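You operate a simulated robot arm through the tools that you are given. There is no shell and no other tool. Be economical: measure what you need, move in short steps, check, and stop when the job is done.

You run a simulated robot arm. Do the job below in one go: nothing can be reset, and whatever is moved stays where it is left.

## Task
Raise the work stand's rest bar to HIGH.
Fine: bar on the ledge, both pins into the holes at HIGH, bar back on the pins.

The check looks at the end state, three seconds after you hand in, the way a careful person would. Anything else that was tipped, shoved, dropped, spilled or broken makes it a failure.

## Robot
A 7-joint arm with a two-finger parallel gripper, fixed in place. Base frame: the origin is at the foot of the arm, x ahead of it, y to its left, z up. Lengths are in mm, angles in degrees, forces in N, time in s.
With the tool pointing down near the work surface it reaches from about 320 to 780 mm from the base axis. Its first joint turns from -166.0 to 166.0 degrees. Payload 3.91 kg.
Tool frame: the origin (TCP) lies between the finger pads and is the grasp point; the fingertips stand 30 mm ahead of it; z points along the fingers, y is the line along which they close. The gripper opens to 110 mm. The fingers are 20 mm wide and 10 mm thick; the gripper's body (48 by 112 mm) begins 55 mm behind the TCP.
Orientation is that of the tool frame in the base frame, as a unit quaternion [w, x, y, z]. With the fingers straight down and closing along the base's y, the tool's x points along the base's -x, its y along +y and its z along -z.

## Interface
- The arm moves only by the tool arm_command. Its argument "steps" is a list of rows, each a list of 7 numbers: the opening, from 0 (shut) to 1 (fully open), then the shift along the base's x, y, z in mm, then the turn, a rotation vector about the base's x, y, z in degrees. In form: [[hand, x, y, z, rx, ry, rz], ...]. A call has 1 to 12 rows; each row is the pose to reach, as a shift and turn from the pose commanded when the call began. A row lasts 0.2 s, in which the tool goes at most 50 mm and 8.6 degrees; a call with a longer step from one row to the next is refused whole, and so is a gripper value outside its range. Where a pose cannot be reached the arm comes as near as it can. A force on the tool above 40 N (or 10 N above the force at the start of the call, whichever is more), or a blocked arm, ends the call early, and 0.2 s more pass. Each finger travels about 153 mm/s and halts on what it meets, pressing with about 30 N; the grip force reading is that of the motor and also rises with nothing between the fingers. The clock runs only during rows and for 0.2 s after the last one: add rows that repeat a pose to give the fingers time. It gives the time, the measured TCP pose, the force on the tool (base axes), the opening and the grip force at its end, in the units of the frame above (readings bear some noise), and new pictures: "views" is both (left out), scene, wrist or none.
- Cameras (640 x 400 px; columns grow to the right, rows downward): "scene" is fixed at [413.7, 504.9, 1375.6]; the picture's right is [-0.42, 0.91, 0.00], its down [0.79, 0.37, -0.50] and it looks along [-0.45, -0.21, -0.87] (base axes); focal length 290 px, centre (320, 200). "wrist" rides on the gripper at [-36, 0, -57] in the tool frame; the picture's right is [0.00, -1.00, 0.00], its down [0.97, 0.00, -0.24] and it looks along [0.24, 0.00, 0.97] (tool axes); focal length 218 px, centre (320, 200). There is no depth. A picture from a camera that has moved, and an enlarged one, comes with that camera's place and axes in the base frame and with its lens. The place of the scene camera against the robot may be out by one fixed shift of up to 18 mm in any direction.
- move_column(by): slides the trunk up (or, below 0, down) by that many mm; the arm rides with it, the base frame stays. It gives what a move gives, with no picture.
- zoom(camera, box): a new picture of the part [left, top, right, bottom] of that camera's present view, enlarged. No time passes.
- job_done(): hands the job in; it is judged then, once.

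Work in short steps. Places have to be worked out from the pictures, the camera data and where the tool is seen: move nearer, look again, correct. Check each grasp and each placing, and mend what went wrong. You have 120 turns and 150 pictures in all, those below and enlarged ones among them. Open the gripper and draw the arm clear of the work before you hand the job in, unless the task says otherwise; then end with one line.

The tools are called by a JSON object that holds its "name" and its "arguments". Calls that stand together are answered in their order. arm_command: Moves the arm, as the interface text tells. Its arguments: {"type":"object","properties":{"steps":{"type":"array","items":{"type":"array","items":{"type":"number"}}},"views":{"type":"string","enum":["both","scene","wrist","none"]}},"required":["steps"]} The other tools are called the same way: move_column (by) slides the trunk up or down; zoom (camera, box) takes an enlarged picture of a part of a camera's view; job_done () hands the job in.

At the start:

```text
time: 0.0
position: [188.8, 370.3, 1101.4]
tool_rot: [0.0, 0.0, 1.0, 0.0]
ft_force: [-0.5, -0.1, -0.7]
opening: 110.3
gripper_force: 0.1
trunk travel left (down, up): [-525.0, 85.0]
```

scene: 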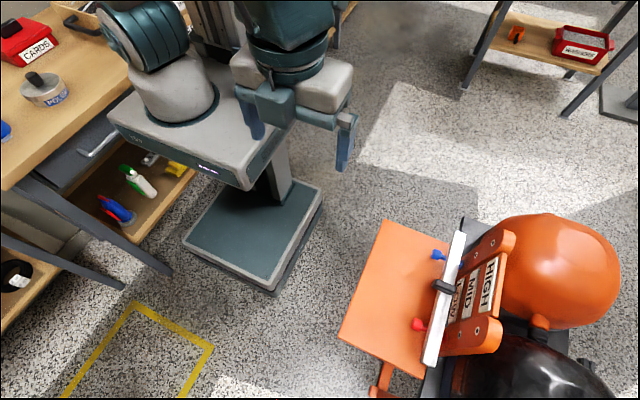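
wrist: 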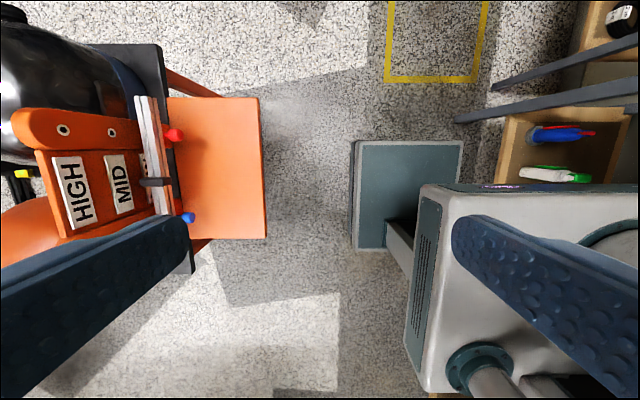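

I'll enlarge the stand in both cameras to understand its bar, pins and holes.

{"name": "zoom", "arguments": {"camera": "scene", "box": [330, 200, 530, 400]}}

{"name": "zoom", "arguments": {"camera": "wrist", "box": [0, 80, 280, 280]}}

```text
2.00 times, centred on (430, 300) of scene
camera zoom: at [413.7, 504.9, 1375.6], right [-0.42, 0.91, 0.0], down [0.79, 0.37, -0.5], along [-0.45, -0.21, -0.87], focal length 579 px, centre (100, 0)
```

zoom: 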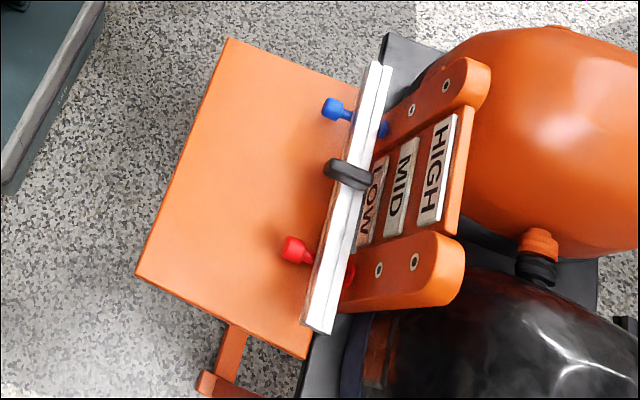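

```text
2.00 times, centred on (140, 180) of wrist
camera zoom: at [224.9, 370.4, 1160.7], right [0.0, -1.0, 0.0], down [-0.97, 0.0, 0.24], along [-0.24, 0.0, -0.97], focal length 436 px, centre (680, 240)
```

zoom: 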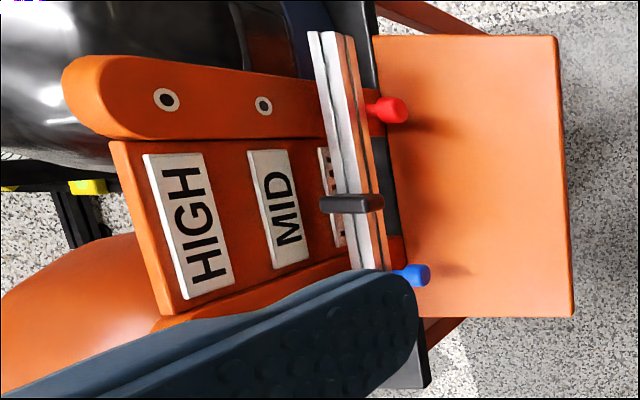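

The board looks vertical (face y≈738, x-aligned). From the two views, the pins are at LOW at x≈66 and 248, z≈683, and the HIGH holes are at z≈833. I'll turn the tool to point along +y with the camera on top for a frontal view.

{"name": "arm_command", "arguments": {"steps": [[1, 0, 5, 0, 4.9, -4.9, 4.9], [1, 0, 10, 0, 9.8, -9.8, 9.8], [1, 0, 15, 0, 14.7, -14.7, 14.7], [1, 0, 20, 0, 19.6, -19.6, 19.6], [1, 0, 25, 0, 24.5, -24.5, 24.5], [1, 0, 30, 0, 29.4, -29.4, 29.4], [1, 0, 30, 0, 34.3, -34.3, 34.3], [1, 0, 30, 0, 39.2, -39.2, 39.2], [1, 0, 30, 0, 44.1, -44.1, 44.1], [1, 0, 30, 0, 49, -49, 49], [1, 0, 30, 0, 53.9, -53.9, 53.9], [1, 0, 30, 0, 58.8, -58.8, 58.8]], "views": "none"}}

```text
time: 2.3
position: [107.5, 444.4, 1122.6]
tool_rot: [0.302, -0.432, 0.691, 0.494]
ft_force: [-1.0, -0.9, 0.0]
opening: 110.2
gripper_force: 0.0
out of reach, approached as far as the arm can: row 7, 9, 10, 11
trunk travel left (down, up): [-525.0, 85.0]
stopped in row 11: the arm was blocked; the commanded pose is now the measured one
```

The arm stopped short of the posture, so I'll see where it is.

{"name": "arm_command", "arguments": {"steps": [[1, 0, 0, 0, 0, 0, 0]]}}

```text
time: 2.7
position: [106.3, 445.2, 1124.4]
tool_rot: [0.304, -0.433, 0.69, 0.494]
ft_force: [0.2, 0.8, -0.4]
opening: 110.0
gripper_force: 0.1
trunk travel left (down, up): [-525.0, 85.0]
camera wrist: at [123.9, 401.8, 1174.1], right [0.9, -0.14, -0.42], down [-0.43, -0.51, -0.74], along [-0.11, 0.85, -0.52], focal length 218 px, centre (320, 200)
```

scene: 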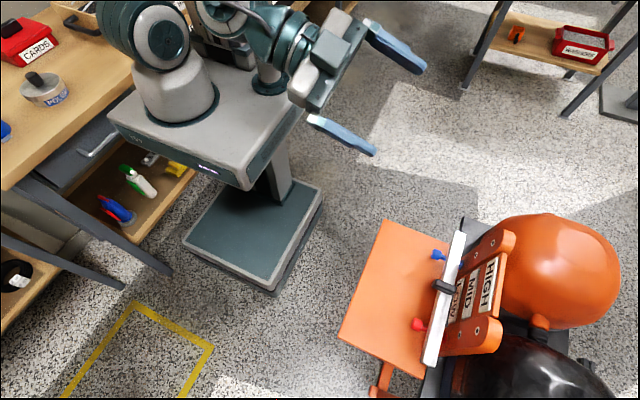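
wrist: 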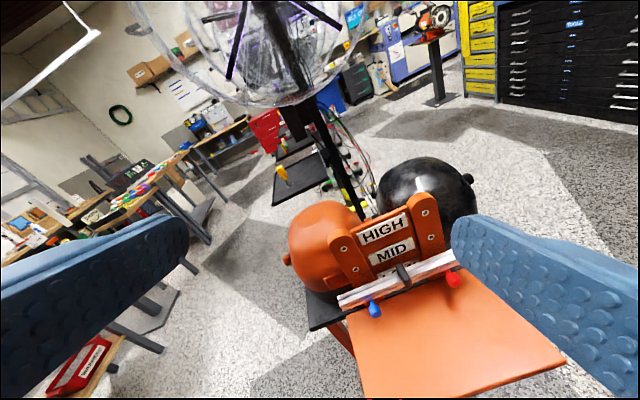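

The arm is free and the stand is well below it. I'll move forward while finishing the turn.

{"name": "arm_command", "arguments": {"steps": [[1, 12, 15, 0, 0, 0, 0], [1, 24, 30, 0, 0, 0, 0], [1, 36, 45, 0, 4.7, -6.5, 1], [1, 50, 60, 0, 9.4, -13, 2], [1, 50, 60, 0, 14.1, -19.5, 3], [1, 50, 60, 0, 18.9, -26, 3.9], [1, 50, 60, 0, 18.9, -26, 3.9]], "views": "wrist"}}

```text
time: 3.8
position: [168.2, 494.9, 1181.1]
tool_rot: [0.402, -0.408, 0.588, 0.571]
ft_force: [-1.9, -0.4, 0.2]
opening: 110.1
gripper_force: 0.0
trunk travel left (down, up): [-525.0, 85.0]
stopped in row 5: the arm was blocked; the commanded pose is now the measured one
camera wrist: at [179.9, 439.4, 1216.5], right [0.94, -0.01, -0.34], down [-0.34, -0.26, -0.91], along [-0.08, 0.97, -0.25], focal length 218 px, centre (320, 200)
```

wrist: 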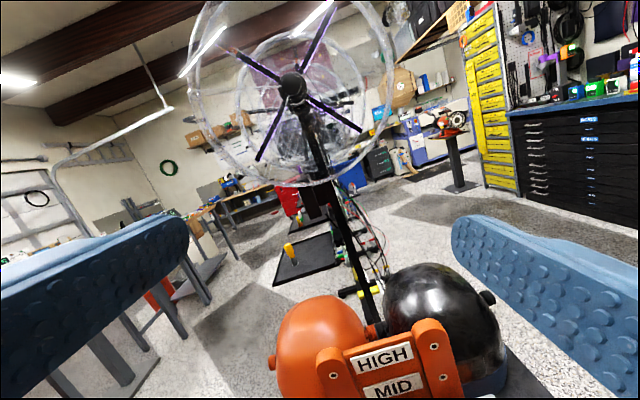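

Only a roll of about 20° about -y is left. I'll try it while moving forward.

{"name": "arm_command", "arguments": {"steps": [[1, 0, 15, -15, 0, 0, 0], [1, 0, 30, -30, 0, -5, 0], [1, 0, 45, -45, 0, -10, 0], [1, 0, 60, -60, 0, -15, 0], [1, 0, 60, -60, 1, -20, 0], [1, 0, 60, -60, 1, -20, 0]], "views": "none"}}

```text
time: 4.4
position: [178.1, 510.3, 1217.0]
tool_rot: [0.421, -0.362, 0.552, 0.622]
ft_force: [-1.3, -0.1, -0.7]
opening: 110.2
gripper_force: 0.1
trunk travel left (down, up): [-525.0, 85.0]
stopped in row 3: the arm was blocked; the commanded pose is now the measured one
```

The arm keeps climbing instead of descending, so some joint looks limited. I'll view the configuration.

{"name": "arm_command", "arguments": {"steps": [[1, 0, 0, 0, 0, 0, 0]], "views": "scene"}}

{"name": "zoom", "arguments": {"camera": "scene", "box": [90, 0, 450, 200]}}

```text
time: 4.8
position: [179.5, 509.7, 1216.7]
tool_rot: [0.42, -0.363, 0.551, 0.623]
ft_force: [0.1, 0.5, -0.1]
opening: 110.0
gripper_force: 0.0
trunk travel left (down, up): [-525.0, 85.0]
```

scene: 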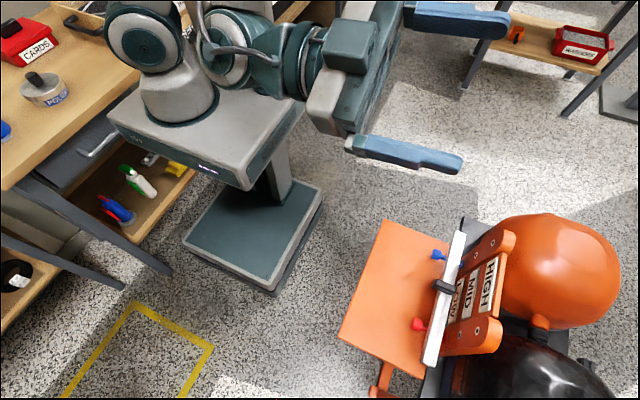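

```text
1.78 times, centred on (270, 100) of scene
camera zoom: at [413.7, 504.9, 1375.6], right [-0.42, 0.91, 0.0], down [0.79, 0.37, -0.5], along [-0.45, -0.21, -0.87], focal length 515 px, centre (409, 378)
```

zoom: 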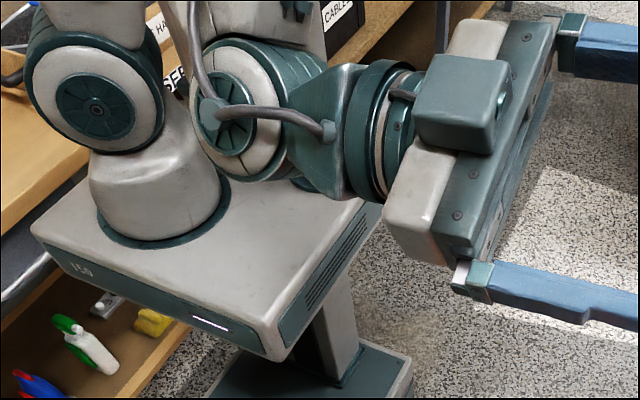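

The arm is folded tight; it needs extension. I'll move forward well above the stand, keeping the orientation.

{"name": "arm_command", "arguments": {"steps": [[1, -5, 20, 0, 0, 0, 0], [1, -10, 40, 0, 0, 0, 0], [1, -15, 60, 0, 0, 0, 0], [1, -20, 80, 0, 0, 0, 0], [1, -22, 100, 0, 0, 0, 0], [1, -22, 120, 0, 0, 0, 0], [1, -22, 120, 0, 0, 0, 0]], "views": "none"}}

```text
time: 5.6
position: [199.4, 537.7, 1275.0]
tool_rot: [0.424, -0.292, 0.539, 0.667]
ft_force: [-0.4, 0.4, 1.3]
opening: 109.9
gripper_force: 0.0
trunk travel left (down, up): [-525.0, 85.0]
stopped in row 4: the arm was blocked; the commanded pose is now the measured one
```

Still jammed, so this roll pushes a wrist joint to its limit. I'll roll the other way, to fingers closing vertically with the camera on the +x side.

{"name": "arm_command", "arguments": {"steps": [[1, 0, 0, 0, -1.4, 7.6, 1.4], [1, 0, 0, 0, -2.7, 15.2, 2.8], [1, 0, 0, 0, -4.1, 22.8, 4.2], [1, 0, 0, 0, -5.4, 30.4, 5.6], [1, 0, 0, 0, -6.8, 38, 7], [1, 0, 0, 0, -8.2, 45.6, 8.4], [1, 0, 0, 0, -9.5, 53.2, 9.8], [1, 0, 0, 0, -10.9, 61, 11.3], [1, 0, 0, 0, -10.9, 61, 11.3]], "views": "none"}}

```text
time: 7.6
position: [197.5, 539.6, 1273.7]
tool_rot: [-0.002, -0.002, 0.704, 0.71]
ft_force: [0.6, 0.2, -0.4]
opening: 110.2
gripper_force: 0.1
trunk travel left (down, up): [-525.0, 85.0]
```

That roll works exactly. Now I'll lower the trunk toward stand height, staying in front at y≈540.

{"name": "move_column", "arguments": {"by": -300}}

{"name": "arm_command", "arguments": {"steps": [[1, -20, -10, 0, 0, 0, 0], [1, -40, -20, 0, 0, 0, 0], [1, -40, -20, 0, 0, 0, 0]]}}

```text
time: 10.6
position: [198.0, 540.6, 973.2]
tool_rot: [-0.001, -0.002, 0.705, 0.709]
ft_force: [0.6, -1.0, -0.2]
opening: 110.4
gripper_force: 0.1
trunk travel left (down, up): [-225.0, 385.0]
```

```text
time: 11.4
position: [158.5, 520.2, 972.3]
tool_rot: [-0.001, -0.001, 0.705, 0.709]
ft_force: [0.5, -0.3, -0.1]
opening: 110.1
gripper_force: 0.0
trunk travel left (down, up): [-225.0, 385.0]
camera wrist: at [194.8, 463.0, 974.0], right [0.0, 0.01, -1.0], down [-0.97, -0.24, 0.0], along [-0.24, 0.97, 0.01], focal length 218 px, centre (320, 200)
```

scene: 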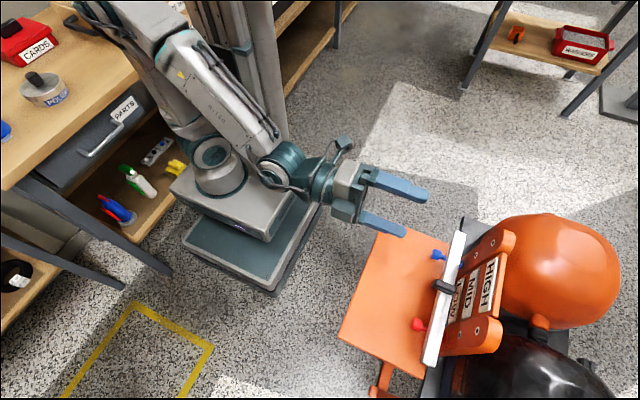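
wrist: 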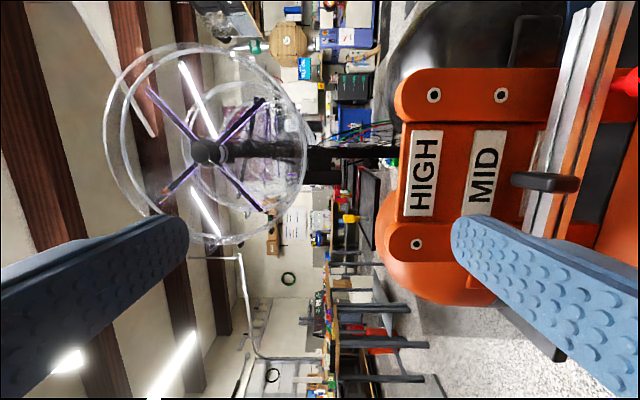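

The orientation is good. I'll lower a further 170 mm and look squarely at the board.

{"name": "move_column", "arguments": {"by": -170}}

{"name": "arm_command", "arguments": {"steps": [[1, 10, -20, 0, 0, 0, 0], [1, 20, -40, 0, 0, 0, 0], [1, 20, -40, 0, 0, 0, 0]], "views": "wrist"}}

```text
time: 13.4
position: [157.4, 521.5, 804.0]
tool_rot: [-0.001, -0.001, 0.705, 0.709]
ft_force: [-0.4, 0.4, -0.4]
opening: 109.8
gripper_force: 0.1
trunk travel left (down, up): [-55.0, 555.0]
```

```text
time: 14.2
position: [177.6, 480.2, 804.8]
tool_rot: [0.0, -0.002, 0.706, 0.709]
ft_force: [0.7, 0.3, 1.4]
opening: 110.1
gripper_force: 0.0
trunk travel left (down, up): [-55.0, 555.0]
camera wrist: at [214.3, 422.9, 804.5], right [0.0, 0.01, -1.0], down [-0.97, -0.24, 0.0], along [-0.25, 0.97, 0.0], focal length 218 px, centre (320, 200)
```

wrist: 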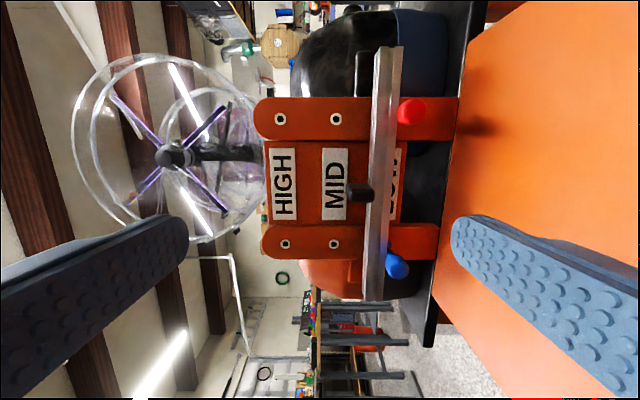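

{"name": "zoom", "arguments": {"camera": "wrist", "box": [240, 30, 480, 180]}}

{"name": "zoom", "arguments": {"camera": "wrist", "box": [240, 160, 480, 310]}}

```text
2.67 times, centred on (360, 105) of wrist
camera zoom: at [214.3, 422.9, 804.5], right [0.0, 0.01, -1.0], down [-0.97, -0.24, 0.0], along [-0.25, 0.97, 0.0], focal length 582 px, centre (213, 453)
```

zoom: 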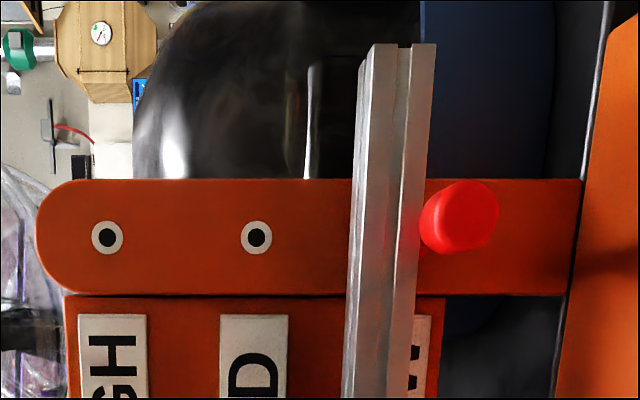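

```text
2.67 times, centred on (360, 235) of wrist
camera zoom: at [214.3, 422.9, 804.5], right [0.0, 0.01, -1.0], down [-0.97, -0.24, 0.0], along [-0.25, 0.97, 0.0], focal length 582 px, centre (213, 107)
```

zoom: 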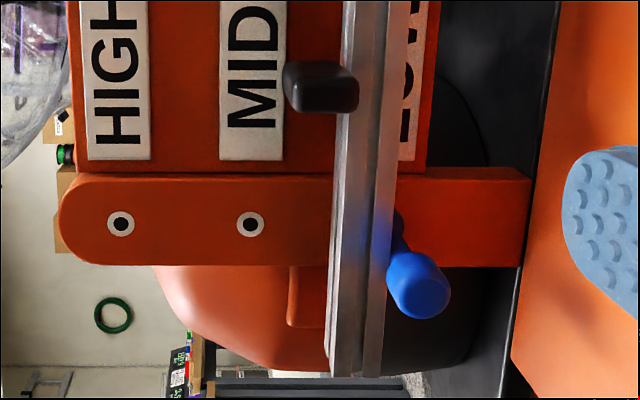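

Triangulating the two wrist views gives these positions:

| Item | x | y | z |
|---|---|---|---|
| Red pin head | 246 | 652 | 713 |
| Blue pin head | 74 | 655 | 713 |
| HIGH holes | 245 and 73 | 715 | 855 |

I'll go nearer to study the handle, the bar profile and the ledge.

{"name": "arm_command", "arguments": {"steps": [[1, 0, 30, -10, 0, 0, 0], [1, 0, 55, -20, 0, 0, 0], [1, 0, 55, -20, 0, 0, 0]], "views": "wrist"}}

{"name": "zoom", "arguments": {"camera": "wrist", "box": [340, 80, 580, 230]}}

{"name": "zoom", "arguments": {"camera": "scene", "box": [400, 220, 500, 320]}}

```text
time: 15.0
position: [178.0, 535.4, 784.9]
tool_rot: [0.0, -0.002, 0.705, 0.709]
ft_force: [0.5, -0.8, 0.3]
opening: 109.9
gripper_force: 0.0
trunk travel left (down, up): [-55.0, 555.0]
camera wrist: at [214.9, 478.0, 784.2], right [0.0, 0.01, -1.0], down [-0.97, -0.24, 0.0], along [-0.24, 0.97, 0.01], focal length 218 px, centre (320, 200)
```

wrist: 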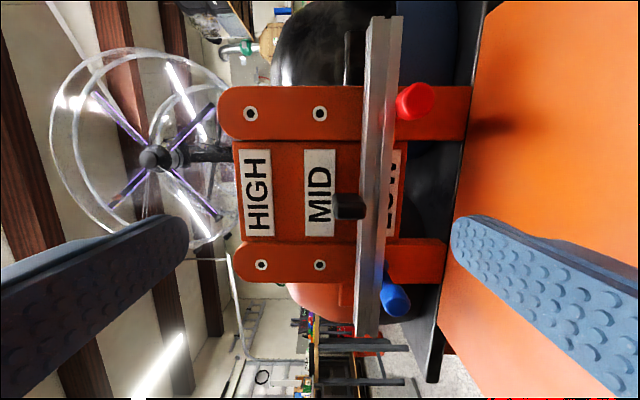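

```text
2.67 times, centred on (460, 155) of wrist
camera zoom: at [214.9, 478.0, 784.2], right [0.0, 0.01, -1.0], down [-0.97, -0.24, 0.0], along [-0.24, 0.97, 0.01], focal length 582 px, centre (-53, 320)
```

zoom: 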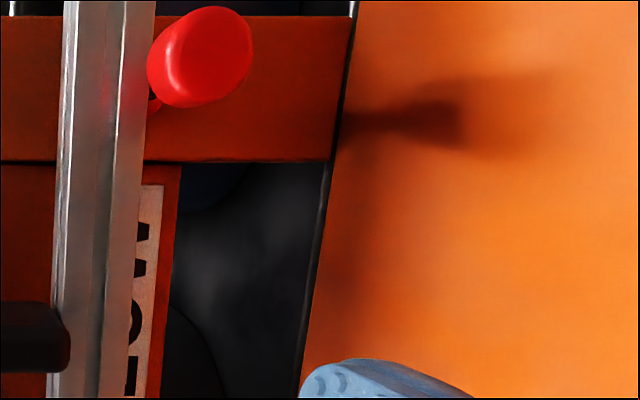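

```text
4.00 times, centred on (450, 270) of scene
camera zoom: at [413.7, 504.9, 1375.6], right [-0.42, 0.91, 0.0], down [0.79, 0.37, -0.5], along [-0.45, -0.21, -0.87], focal length 1159 px, centre (-200, -80)
```

zoom: 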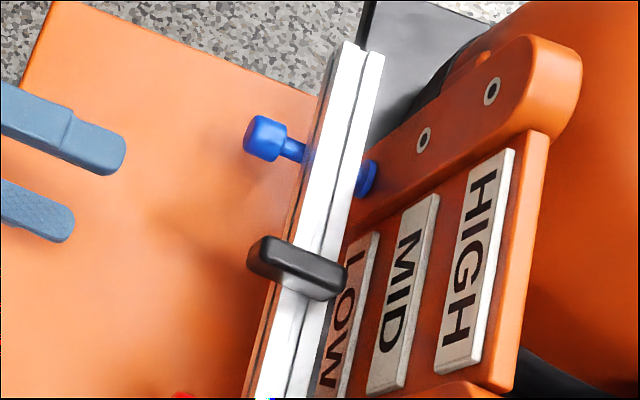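

Now it is clear: each pin has a knob, shank and collar, and the bar rests on the shanks with a handle block on top at its middle. The ledge is the orange plate at z≈605. One posture suits the whole job: tool down, fingers closing along x, camera on the -y side. I'll back up, raise and turn there.

{"name": "move_column", "arguments": {"by": 240}}

{"name": "arm_command", "arguments": {"steps": [[1, 0, 0, 0, -8.5, 0, 0], [1, 0, 0, 0, -17, 0, 0], [1, 0, 0, 0, -25.5, 0, 0], [1, 0, 0, 0, -34, 0, 0], [1, 0, 0, 0, -42.5, 0, 0], [1, 0, 0, 0, -51, 0, 0], [1, 0, 0, 0, -59.5, 0, 0], [1, 0, 0, 0, -68, 0, 0], [1, 0, 0, 0, -76.5, 0, 0], [1, 0, 0, 0, -85, 0, 0], [1, 0, 0, 0, -90, 0, 0], [1, 0, 0, 0, -90, 0, 0]], "views": "none"}}

{"name": "arm_command", "arguments": {"steps": [[1, 0, 0, 0, 0, 0, -8.5], [1, 0, 0, 0, 0, 0, -17], [1, 0, 0, 0, 0, 0, -25.5], [1, 0, 0, 0, 0, 0, -34], [1, 0, 0, 0, 0, 0, -42.5], [1, 0, 0, 0, 0, 0, -51], [1, 0, 0, 0, 0, 0, -59.5], [1, 0, 0, 0, 0, 0, -68], [1, 0, 0, 0, 0, 0, -76.5], [1, 0, 0, 0, 0, 0, -85], [1, 0, 0, 0, 0, 0, -90], [1, 0, 0, 0, 0, 0, -90]]}}

```text
time: 17.5
position: [177.4, 534.2, 1023.8]
tool_rot: [-0.001, -0.002, 0.705, 0.709]
ft_force: [-0.6, -0.2, 0.2]
opening: 110.2
gripper_force: 0.1
trunk travel left (down, up): [-295.0, 315.0]
```

```text
time: 20.1
position: [178.3, 535.2, 1023.3]
tool_rot: [-0.002, -0.001, 1.0, 0.002]
ft_force: [0.3, -0.8, 0.3]
opening: 110.1
gripper_force: 0.1
trunk travel left (down, up): [-295.0, 315.0]
```

```text
time: 22.7
position: [177.8, 536.1, 1024.2]
tool_rot: [0.001, 0.707, 0.707, 0.004]
ft_force: [0.5, 0.4, -0.5]
opening: 109.9
gripper_force: 0.0
trunk travel left (down, up): [-295.0, 315.0]
camera wrist: at [177.7, 498.7, 1081.6], right [-1.0, 0.0, -0.01], down [0.0, 0.97, 0.24], along [0.01, 0.24, -0.97], focal length 218 px, centre (320, 200)
```

scene: 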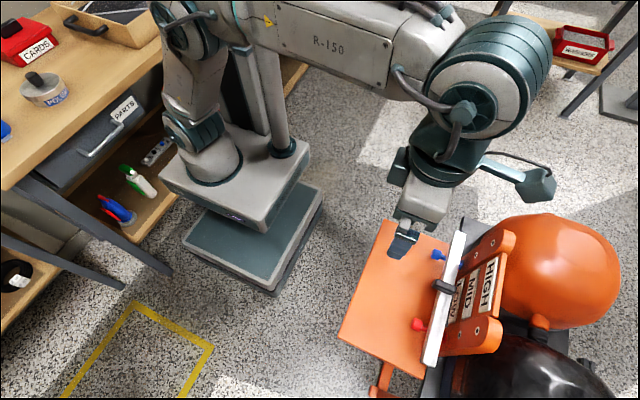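
wrist: 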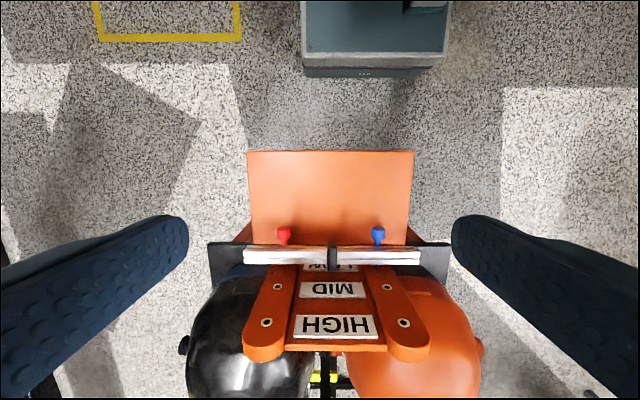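

The posture works. I'll zoom to measure the handle, pins and ledge from above.

{"name": "zoom", "arguments": {"camera": "wrist", "box": [230, 140, 430, 265]}}

{"name": "zoom", "arguments": {"camera": "wrist", "box": [230, 215, 430, 340]}}

```text
3.20 times, centred on (330, 202) of wrist
camera zoom: at [177.7, 498.7, 1081.6], right [-1.0, 0.0, -0.01], down [0.0, 0.97, 0.24], along [0.01, 0.24, -0.97], focal length 698 px, centre (288, 192)
```

zoom: 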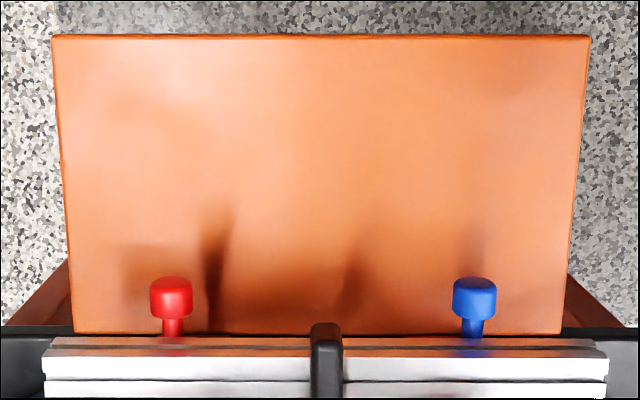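

```text
3.20 times, centred on (330, 278) of wrist
camera zoom: at [177.7, 498.7, 1081.6], right [-1.0, 0.0, -0.01], down [0.0, 0.97, 0.24], along [0.01, 0.24, -0.97], focal length 698 px, centre (288, -48)
```

zoom: 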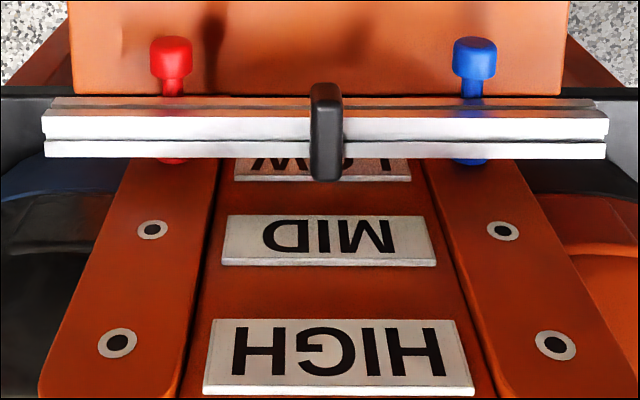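

Measurements from these views:

- **Ledge:** y 510–724, x -19 to 340.
- **Bar:** y 667–695, z 723–748.
- **Handle:** x≈162, y 651–695, z 748–772.

I'll tilt the tool 20° so the wrist leans away from the board, and move above the handle.

{"name": "arm_command", "arguments": {"steps": [[1, -5, 30, 0, 7, 0, 0], [1, -10, 60, 0, 14, 0, 0], [1, -15, 80, 0, 20, 0, 0], [1, -15, 90, -30, 20, 0, 0], [1, -15, 90, -30, 20, 0, 0]], "views": "none"}}

{"name": "move_column", "arguments": {"by": -130}}

{"name": "arm_command", "arguments": {"steps": [[1, 0, 0, 0, 0, 0, 0]]}}

```text
time: 23.9
position: [163.7, 625.3, 995.0]
tool_rot: [-0.123, 0.696, 0.696, 0.126]
ft_force: [0.1, 0.0, 0.7]
opening: 110.2
gripper_force: 0.1
trunk travel left (down, up): [-295.0, 315.0]
```

```text
time: 25.4
position: [162.7, 626.0, 865.8]
tool_rot: [-0.122, 0.696, 0.696, 0.127]
ft_force: [-0.5, -0.2, -0.2]
opening: 109.9
gripper_force: 0.0
trunk travel left (down, up): [-165.0, 445.0]
```

```text
time: 25.8
position: [162.6, 625.3, 865.5]
tool_rot: [-0.121, 0.696, 0.696, 0.126]
ft_force: [-0.4, 0.5, -0.2]
opening: 110.0
gripper_force: 0.2
trunk travel left (down, up): [-165.0, 445.0]
camera wrist: at [163.3, 571.9, 906.6], right [-1.0, 0.0, -0.01], down [0.0, 0.83, 0.56], along [0.01, 0.56, -0.83], focal length 218 px, centre (320, 200)
```

scene: 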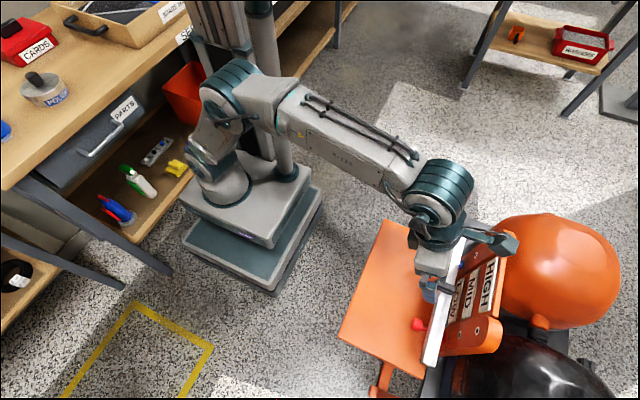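
wrist: 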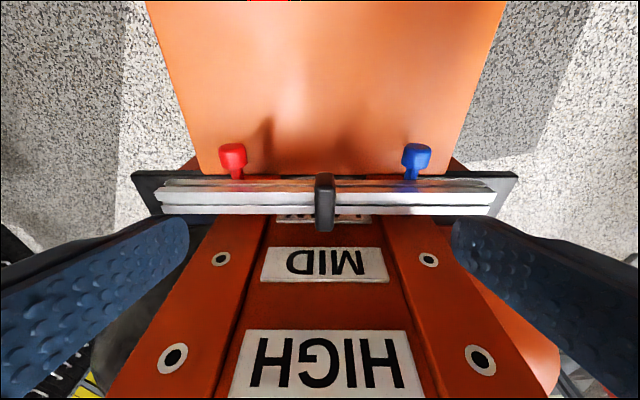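

A bracket on the wrist seems to jut toward the board, so I'll check it enlarged before descending.

{"name": "zoom", "arguments": {"camera": "scene", "box": [380, 140, 560, 320]}}

{"name": "zoom", "arguments": {"camera": "wrist", "box": [200, 130, 440, 280]}}

```text
2.22 times, centred on (470, 230) of scene
camera zoom: at [413.7, 504.9, 1375.6], right [-0.42, 0.91, 0.0], down [0.79, 0.37, -0.5], along [-0.45, -0.21, -0.87], focal length 644 px, centre (-13, 133)
```

zoom: 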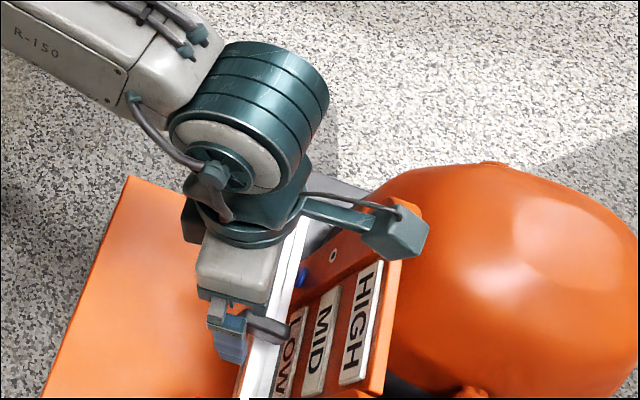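

```text
2.67 times, centred on (320, 205) of wrist
camera zoom: at [163.3, 571.9, 906.6], right [-1.0, 0.0, -0.01], down [0.0, 0.83, 0.56], along [0.01, 0.56, -0.83], focal length 582 px, centre (320, 187)
```

zoom: 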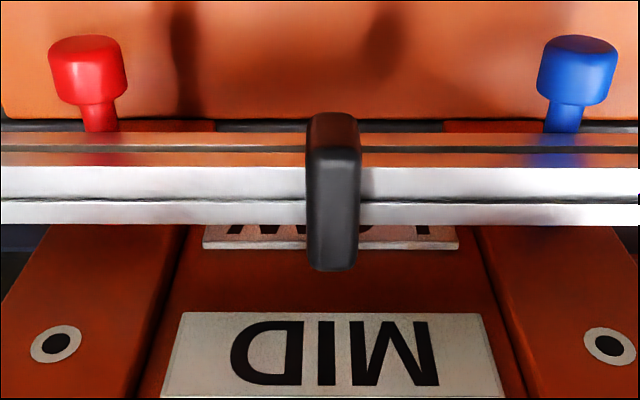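

The bracket sits about 90 mm out on the board side at flange height. A 35° tilt for the bar (45° for the pins) keeps it well clear. I'll tilt further and descend with the fingers part-open around the handle.

{"name": "arm_command", "arguments": {"steps": [[0.6, -1, 5, 0, 5, 0, 0], [0.6, -1, 10, -10, 10, 0, 0], [0.6, -1, 20, -25, 15, 0, 0], [0.6, -1, 37, -45, 15, 0, 0], [0.6, -1, 37, -60, 15, 0, 0], [0.6, -1, 37, -60, 15, 0, 0]]}}

{"name": "zoom", "arguments": {"camera": "scene", "box": [380, 160, 540, 320]}}

```text
time: 27.2
position: [162.6, 662.9, 804.6]
tool_rot: [-0.212, 0.674, 0.674, 0.215]
ft_force: [0.2, -0.5, -0.4]
opening: 65.9
gripper_force: 0.0
trunk travel left (down, up): [-165.0, 445.0]
camera wrist: at [162.4, 600.1, 831.1], right [-1.0, 0.0, -0.01], down [0.0, 0.65, 0.76], along [0.01, 0.76, -0.65], focal length 218 px, centre (320, 200)
```

scene: 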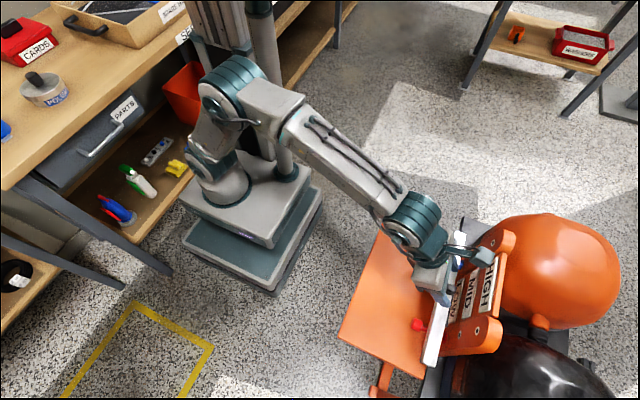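
wrist: 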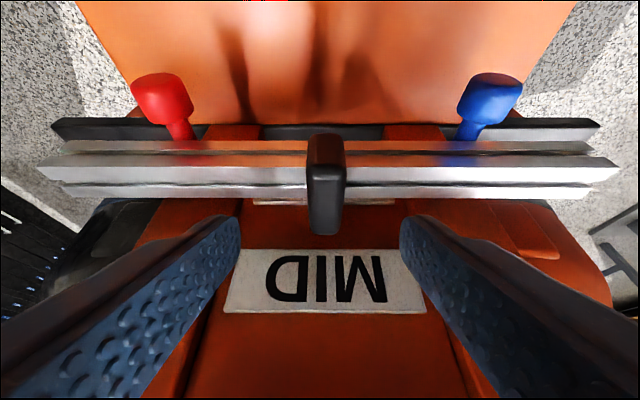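

```text
2.50 times, centred on (460, 240) of scene
camera zoom: at [413.7, 504.9, 1375.6], right [-0.42, 0.91, 0.0], down [0.79, 0.37, -0.5], along [-0.45, -0.21, -0.87], focal length 724 px, centre (-30, 100)
```

zoom: 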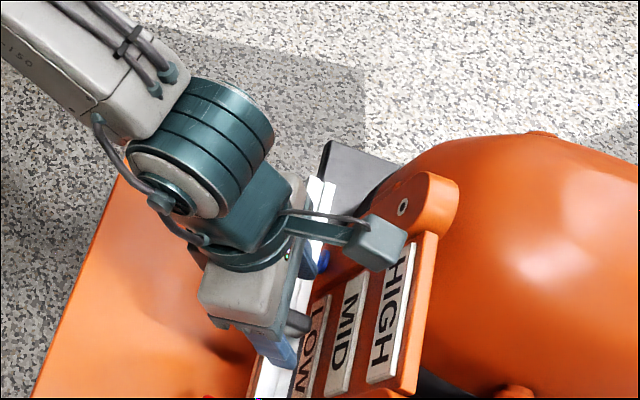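

The bracket is clear of the board. The fingers straddle the handle almost centred, so I'll descend 22 mm, close, and check.

{"name": "arm_command", "arguments": {"steps": [[0.6, -2, 0, -12, 0, 0, 0], [0.6, -2, 0, -22, 0, 0, 0], [0.6, -2, 0, -22, 0, 0, 0], [0.3, -2, 0, -22, 0, 0, 0], [0.05, -2, 0, -22, 0, 0, 0], [0.05, -2, 0, -22, 0, 0, 0], [0.05, -2, 0, -22, 0, 0, 0]], "views": "wrist"}}

```text
time: 28.8
position: [160.1, 663.1, 783.6]
tool_rot: [-0.211, 0.674, 0.675, 0.216]
ft_force: [-0.3, -0.6, -0.1]
opening: 15.4
gripper_force: 29.9
trunk travel left (down, up): [-165.0, 445.0]
camera wrist: at [160.5, 600.1, 809.3], right [-1.0, 0.0, -0.01], down [0.0, 0.65, 0.76], along [0.01, 0.76, -0.65], focal length 218 px, centre (320, 200)
```

wrist: 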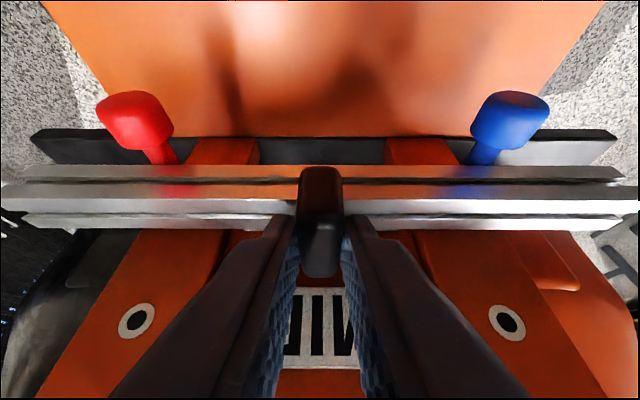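

The handle is gripped at 15 mm. I'll lift straight up by 45 mm and check.

{"name": "arm_command", "arguments": {"steps": [[0, 0, 0, 5, 0, 0, 0], [0, 0, 0, 15, 0, 0, 0], [0, 0, 0, 30, 0, 0, 0], [0, 0, 0, 45, 0, 0, 0], [0, 0, 0, 45, 0, 0, 0]]}}

```text
time: 30.0
position: [160.3, 661.6, 828.2]
tool_rot: [-0.212, 0.674, 0.674, 0.216]
ft_force: [-0.3, 0.1, -0.4]
opening: 0.0
gripper_force: 29.8
trunk travel left (down, up): [-165.0, 445.0]
camera wrist: at [160.5, 600.1, 854.5], right [-1.0, 0.0, -0.01], down [0.0, 0.65, 0.76], along [0.01, 0.76, -0.65], focal length 218 px, centre (320, 200)
```

scene: 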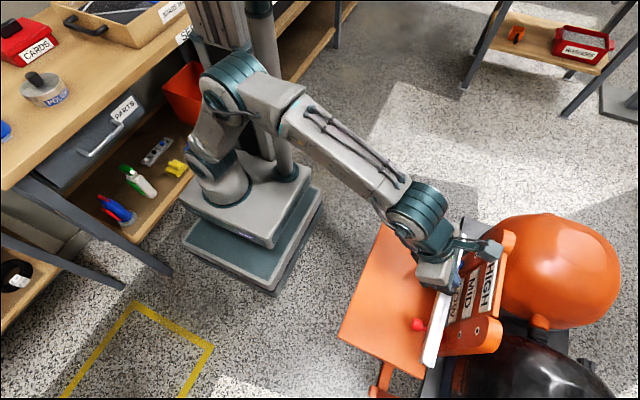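
wrist: 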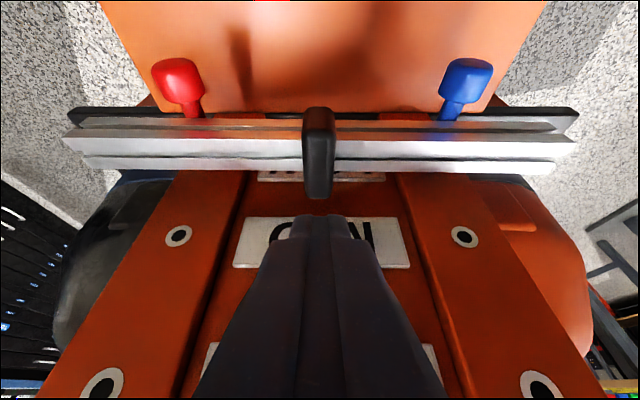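

The fingers slipped off and the bar stayed on its pins. I'll regrip as deep as the bar top allows, feeling for contact.

{"name": "arm_command", "arguments": {"steps": [[0.45, 0, 0, 0, 0, 0, 0], [0.45, 0, 0, 0, 0, 0, 0], [0.45, 0, 0, -20, 0, 0, 0], [0.45, 0, 0, -38, 0, 0, 0], [0.45, 0, 0, -44, 0, 0, 0], [0.45, 0, 0, -46, 0, 0, 0], [0.45, 0, 0, -47.5, 0, 0, 0], [0.45, 0, 0, -47.5, 0, 0, 0]], "views": "wrist"}}

{"name": "zoom", "arguments": {"camera": "wrist", "box": [200, 140, 440, 290]}}

```text
time: 31.8
position: [159.9, 662.8, 780.7]
tool_rot: [-0.211, 0.674, 0.674, 0.215]
ft_force: [-0.4, 0.4, 0.2]
opening: 49.6
gripper_force: 0.0
trunk travel left (down, up): [-165.0, 445.0]
camera wrist: at [160.4, 600.0, 806.7], right [-1.0, 0.0, -0.01], down [0.0, 0.65, 0.76], along [0.01, 0.76, -0.65], focal length 218 px, centre (320, 200)
```

wrist: 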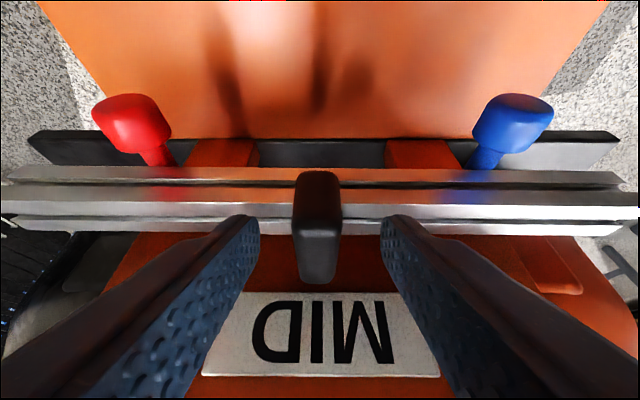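

```text
2.67 times, centred on (320, 215) of wrist
camera zoom: at [160.4, 600.0, 806.7], right [-1.0, 0.0, -0.01], down [0.0, 0.65, 0.76], along [0.01, 0.76, -0.65], focal length 582 px, centre (320, 160)
```

zoom: 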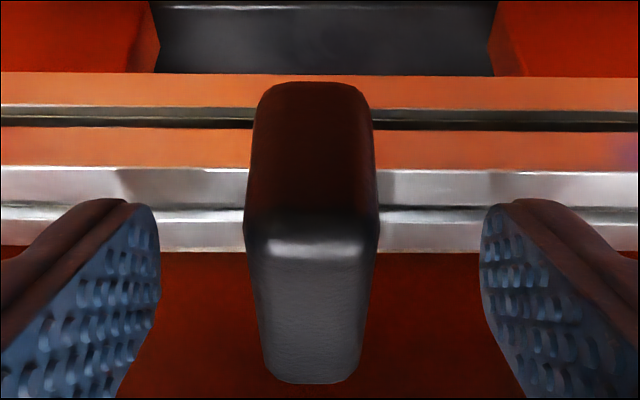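

The fingertips are right at the bar top beside the handle. I'll close fully, wait, and lift only 4 mm slowly while reading the force.

{"name": "arm_command", "arguments": {"steps": [[0.1, 0, 0, 0, 0, 0, 0], [0, 0, 0, 0, 0, 0, 0], [0, 0, 0, 0, 0, 0, 0], [0, 0, 0, 0, 0, 0, 0], [0, 0, 0, 1, 0, 0, 0], [0, 0, 0, 2, 0, 0, 0], [0, 0, 0, 3, 0, 0, 0], [0, 0, 0, 4, 0, 0, 0]], "views": "wrist"}}

```text
time: 33.6
position: [159.8, 662.4, 783.6]
tool_rot: [-0.211, 0.674, 0.674, 0.216]
ft_force: [-0.3, -0.6, -1.8]
opening: 15.5
gripper_force: 29.9
trunk travel left (down, up): [-165.0, 445.0]
camera wrist: at [160.1, 600.2, 810.8], right [-1.0, 0.0, -0.01], down [0.0, 0.65, 0.76], along [0.01, 0.76, -0.65], focal length 218 px, centre (320, 200)
```

wrist: 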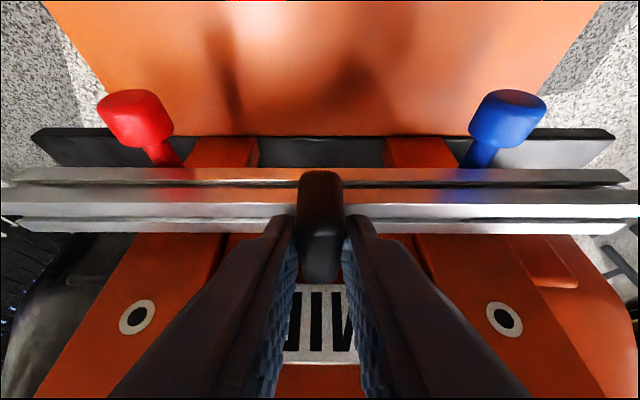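

The bar is coming up with the hand (the pins shift in view, the bar does not). I'll continue lifting slowly.

{"name": "arm_command", "arguments": {"steps": [[0, 0, 0, 2, 0, 0, 0], [0, 0, 0, 4, 0, 0, 0], [0, 0, 0, 7, 0, 0, 0], [0, 0, 0, 10, 0, 0, 0], [0, 0, 0, 13, 0, 0, 0], [0, 0, 0, 16, 0, 0, 0], [0, 0, 0, 19, 0, 0, 0], [0, 0, 0, 22, 0, 0, 0]]}}

```text
time: 35.4
position: [159.1, 663.0, 805.3]
tool_rot: [-0.212, 0.675, 0.673, 0.216]
ft_force: [0.8, 0.0, -2.0]
opening: 15.7
gripper_force: 30.6
trunk travel left (down, up): [-165.0, 445.0]
camera wrist: at [160.5, 600.5, 832.7], right [-1.0, 0.0, -0.01], down [0.0, 0.65, 0.76], along [0.01, 0.76, -0.65], focal length 218 px, centre (320, 200)
```

scene: 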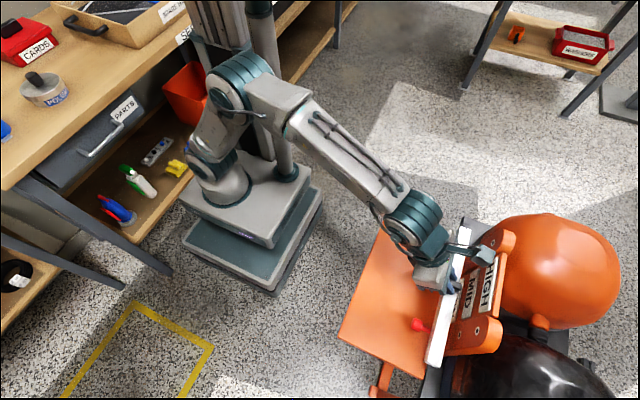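
wrist: 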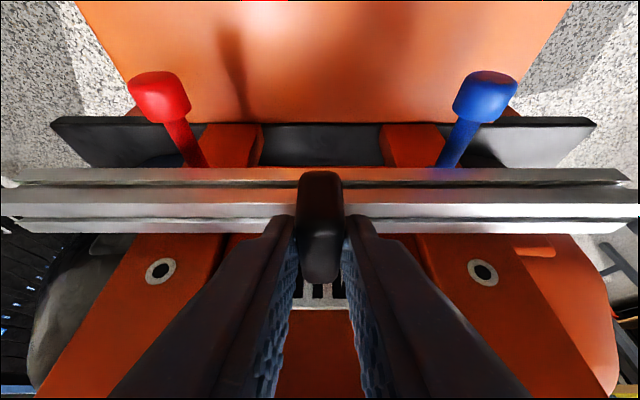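

Held steady. I'll raise a little more, then bring the bar back over the ledge in gentle steps.

{"name": "arm_command", "arguments": {"steps": [[0, 0, 0, 4, 0, 0, 0], [0, 0, 0, 9, 0, 0, 0], [0, 0, -3, 12, 0, 0, 0], [0, 0, -10, 12, 0, 0, 0], [0, 0, -20, 12, 0, 0, 0], [0, 0, -32, 12, 0, 0, 0], [0, 0, -45, 12, 0, 0, 0], [0, 0, -58, 12, 0, 0, 0], [0, 0, -71, 12, 0, 0, 0], [0, 0, -84, 12, 0, 0, 0], [0, 0, -97, 12, 0, 0, 0], [0, 0, -105, 12, 0, 0, 0]], "views": "wrist"}}

{"name": "arm_command", "arguments": {"steps": [[0, 0, -4, -3, 0, 0, 0], [0, 0, -8, -9, 0, 0, 0], [0, 0, -8, -17, 0, 0, 0], [0, 0, -8, -26, 0, 0, 0], [0, 0, -8, -35, 0, 0, 0], [0, 0, -8, -44, 0, 0, 0], [0, 0, -8, -53, 0, 0, 0], [0, 0, -8, -62, 0, 0, 0], [0, 0, -8, -71, 0, 0, 0], [0, 0, -8, -80, 0, 0, 0], [0, 0, -8, -86, 0, 0, 0], [0, 0, -8, -90, 0, 0, 0]]}}

```text
time: 38.0
position: [160.6, 557.1, 818.5]
tool_rot: [-0.213, 0.673, 0.674, 0.216]
ft_force: [0.2, 0.3, -3.0]
opening: 15.7
gripper_force: 29.7
trunk travel left (down, up): [-165.0, 445.0]
camera wrist: at [160.3, 495.2, 844.7], right [-1.0, 0.0, -0.01], down [0.0, 0.65, 0.76], along [0.01, 0.76, -0.65], focal length 218 px, centre (320, 200)
```

wrist: 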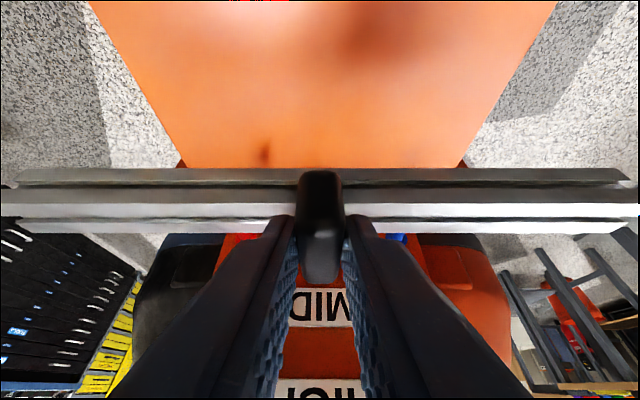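

```text
time: 40.6
position: [160.6, 549.3, 728.5]
tool_rot: [-0.211, 0.674, 0.674, 0.216]
ft_force: [0.3, -0.1, -2.0]
opening: 15.8
gripper_force: 30.2
trunk travel left (down, up): [-165.0, 445.0]
camera wrist: at [160.3, 487.0, 754.7], right [-1.0, 0.0, -0.01], down [0.0, 0.65, 0.76], along [0.01, 0.76, -0.65], focal length 218 px, centre (320, 200)
```

scene: 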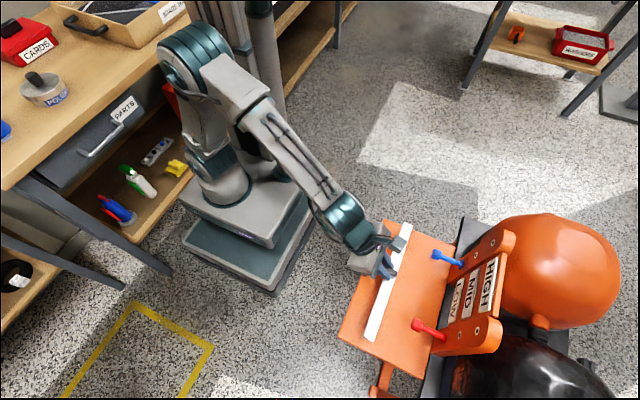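
wrist: 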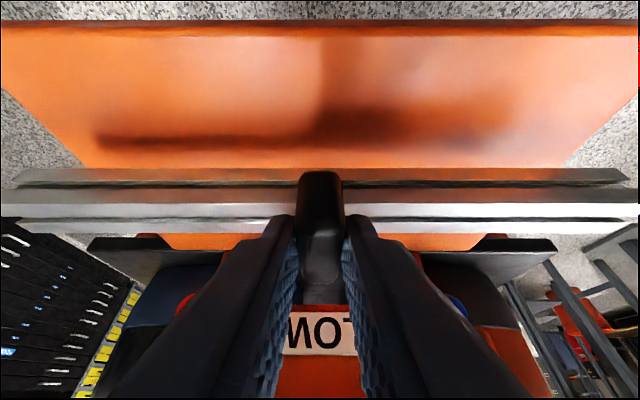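

The bar is over the ledge with its ends inside. I'll lower toward contact, expected at tool z≈662, with the final part slow.

{"name": "arm_command", "arguments": {"steps": [[0, 0, 0, -8, 0, 0, 0], [0, 0, 0, -17, 0, 0, 0], [0, 0, 0, -26, 0, 0, 0], [0, 0, 0, -35, 0, 0, 0], [0, 0, 0, -44, 0, 0, 0], [0, 0, 0, -50, 0, 0, 0], [0, 0, 0, -54, 0, 0, 0], [0, 0, 0, -56, 0, 0, 0], [0, 0, 0, -58, 0, 0, 0]]}}

```text
time: 42.1
position: [161.4, 551.9, 687.3]
tool_rot: [-0.218, 0.672, 0.671, 0.225]
ft_force: [0.4, 1.8, 15.1]
opening: 15.7
gripper_force: 29.6
trunk travel left (down, up): [-165.0, 445.0]
stopped in row 7: the force on the tool passed its limit (the readings are from after the stop); the commanded pose is now the measured one
camera wrist: at [161.1, 490.2, 713.0], right [-1.0, 0.01, -0.01], down [0.0, 0.64, 0.77], along [0.01, 0.77, -0.64], focal length 218 px, centre (320, 200)
```

scene: 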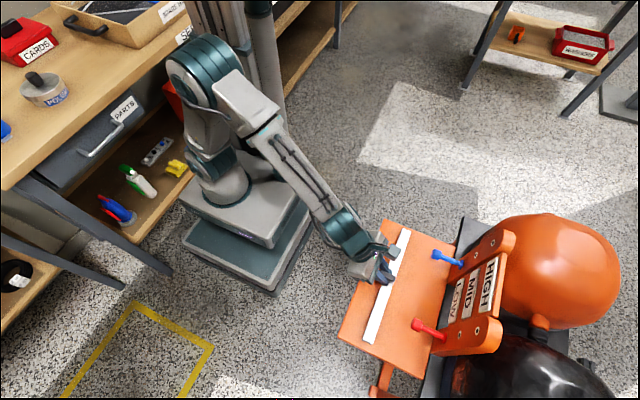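
wrist: 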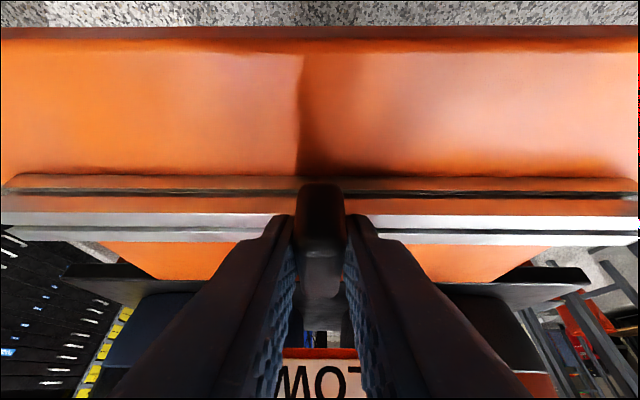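

The bar reached the ledge (z≈630) and the hand is pressing slightly. I'll ease up 3 mm, open, and look.

{"name": "arm_command", "arguments": {"steps": [[0, 0, -1, 2, 0, 0, 0], [0, 0, -1, 3, 0, 0, 0], [0.15, 0, -1, 3, 0, 0, 0], [0.4, 0, -1, 3, 0, 0, 0], [0.4, 0, -1, 3, 0, 0, 0], [0.4, 0, -1, 20, 0, 0, 0], [0.4, 0, -1, 50, 0, 0, 0], [0.4, 0, -1, 90, 0, 0, 0], [0.4, 0, -1, 90, 0, 0, 0]]}}

```text
time: 44.1
position: [161.2, 552.2, 774.5]
tool_rot: [-0.215, 0.673, 0.672, 0.222]
ft_force: [0.2, 0.6, 0.3]
opening: 44.0
gripper_force: 0.1
trunk travel left (down, up): [-165.0, 445.0]
camera wrist: at [161.2, 488.1, 800.8], right [-1.0, 0.0, -0.01], down [0.0, 0.64, 0.76], along [0.01, 0.76, -0.64], focal length 218 px, centre (320, 200)
```

scene: 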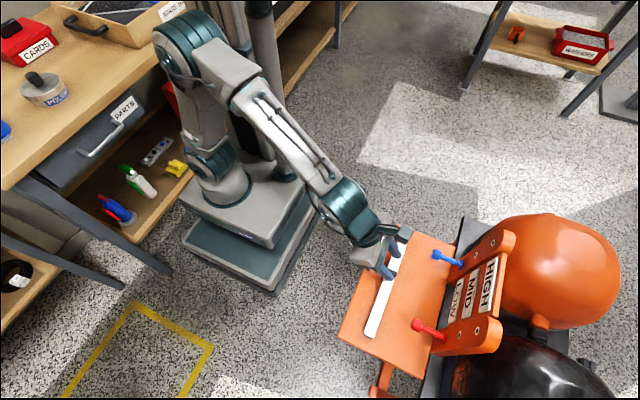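
wrist: 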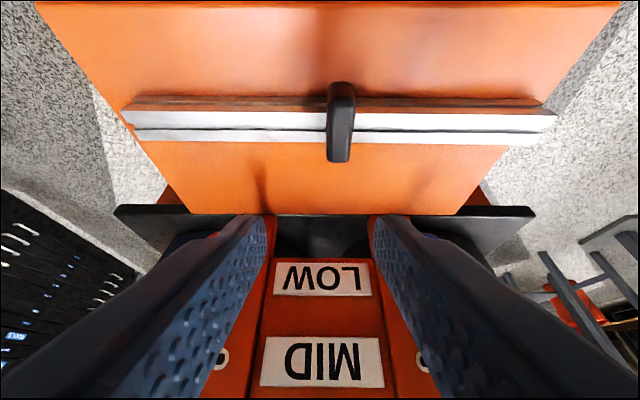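

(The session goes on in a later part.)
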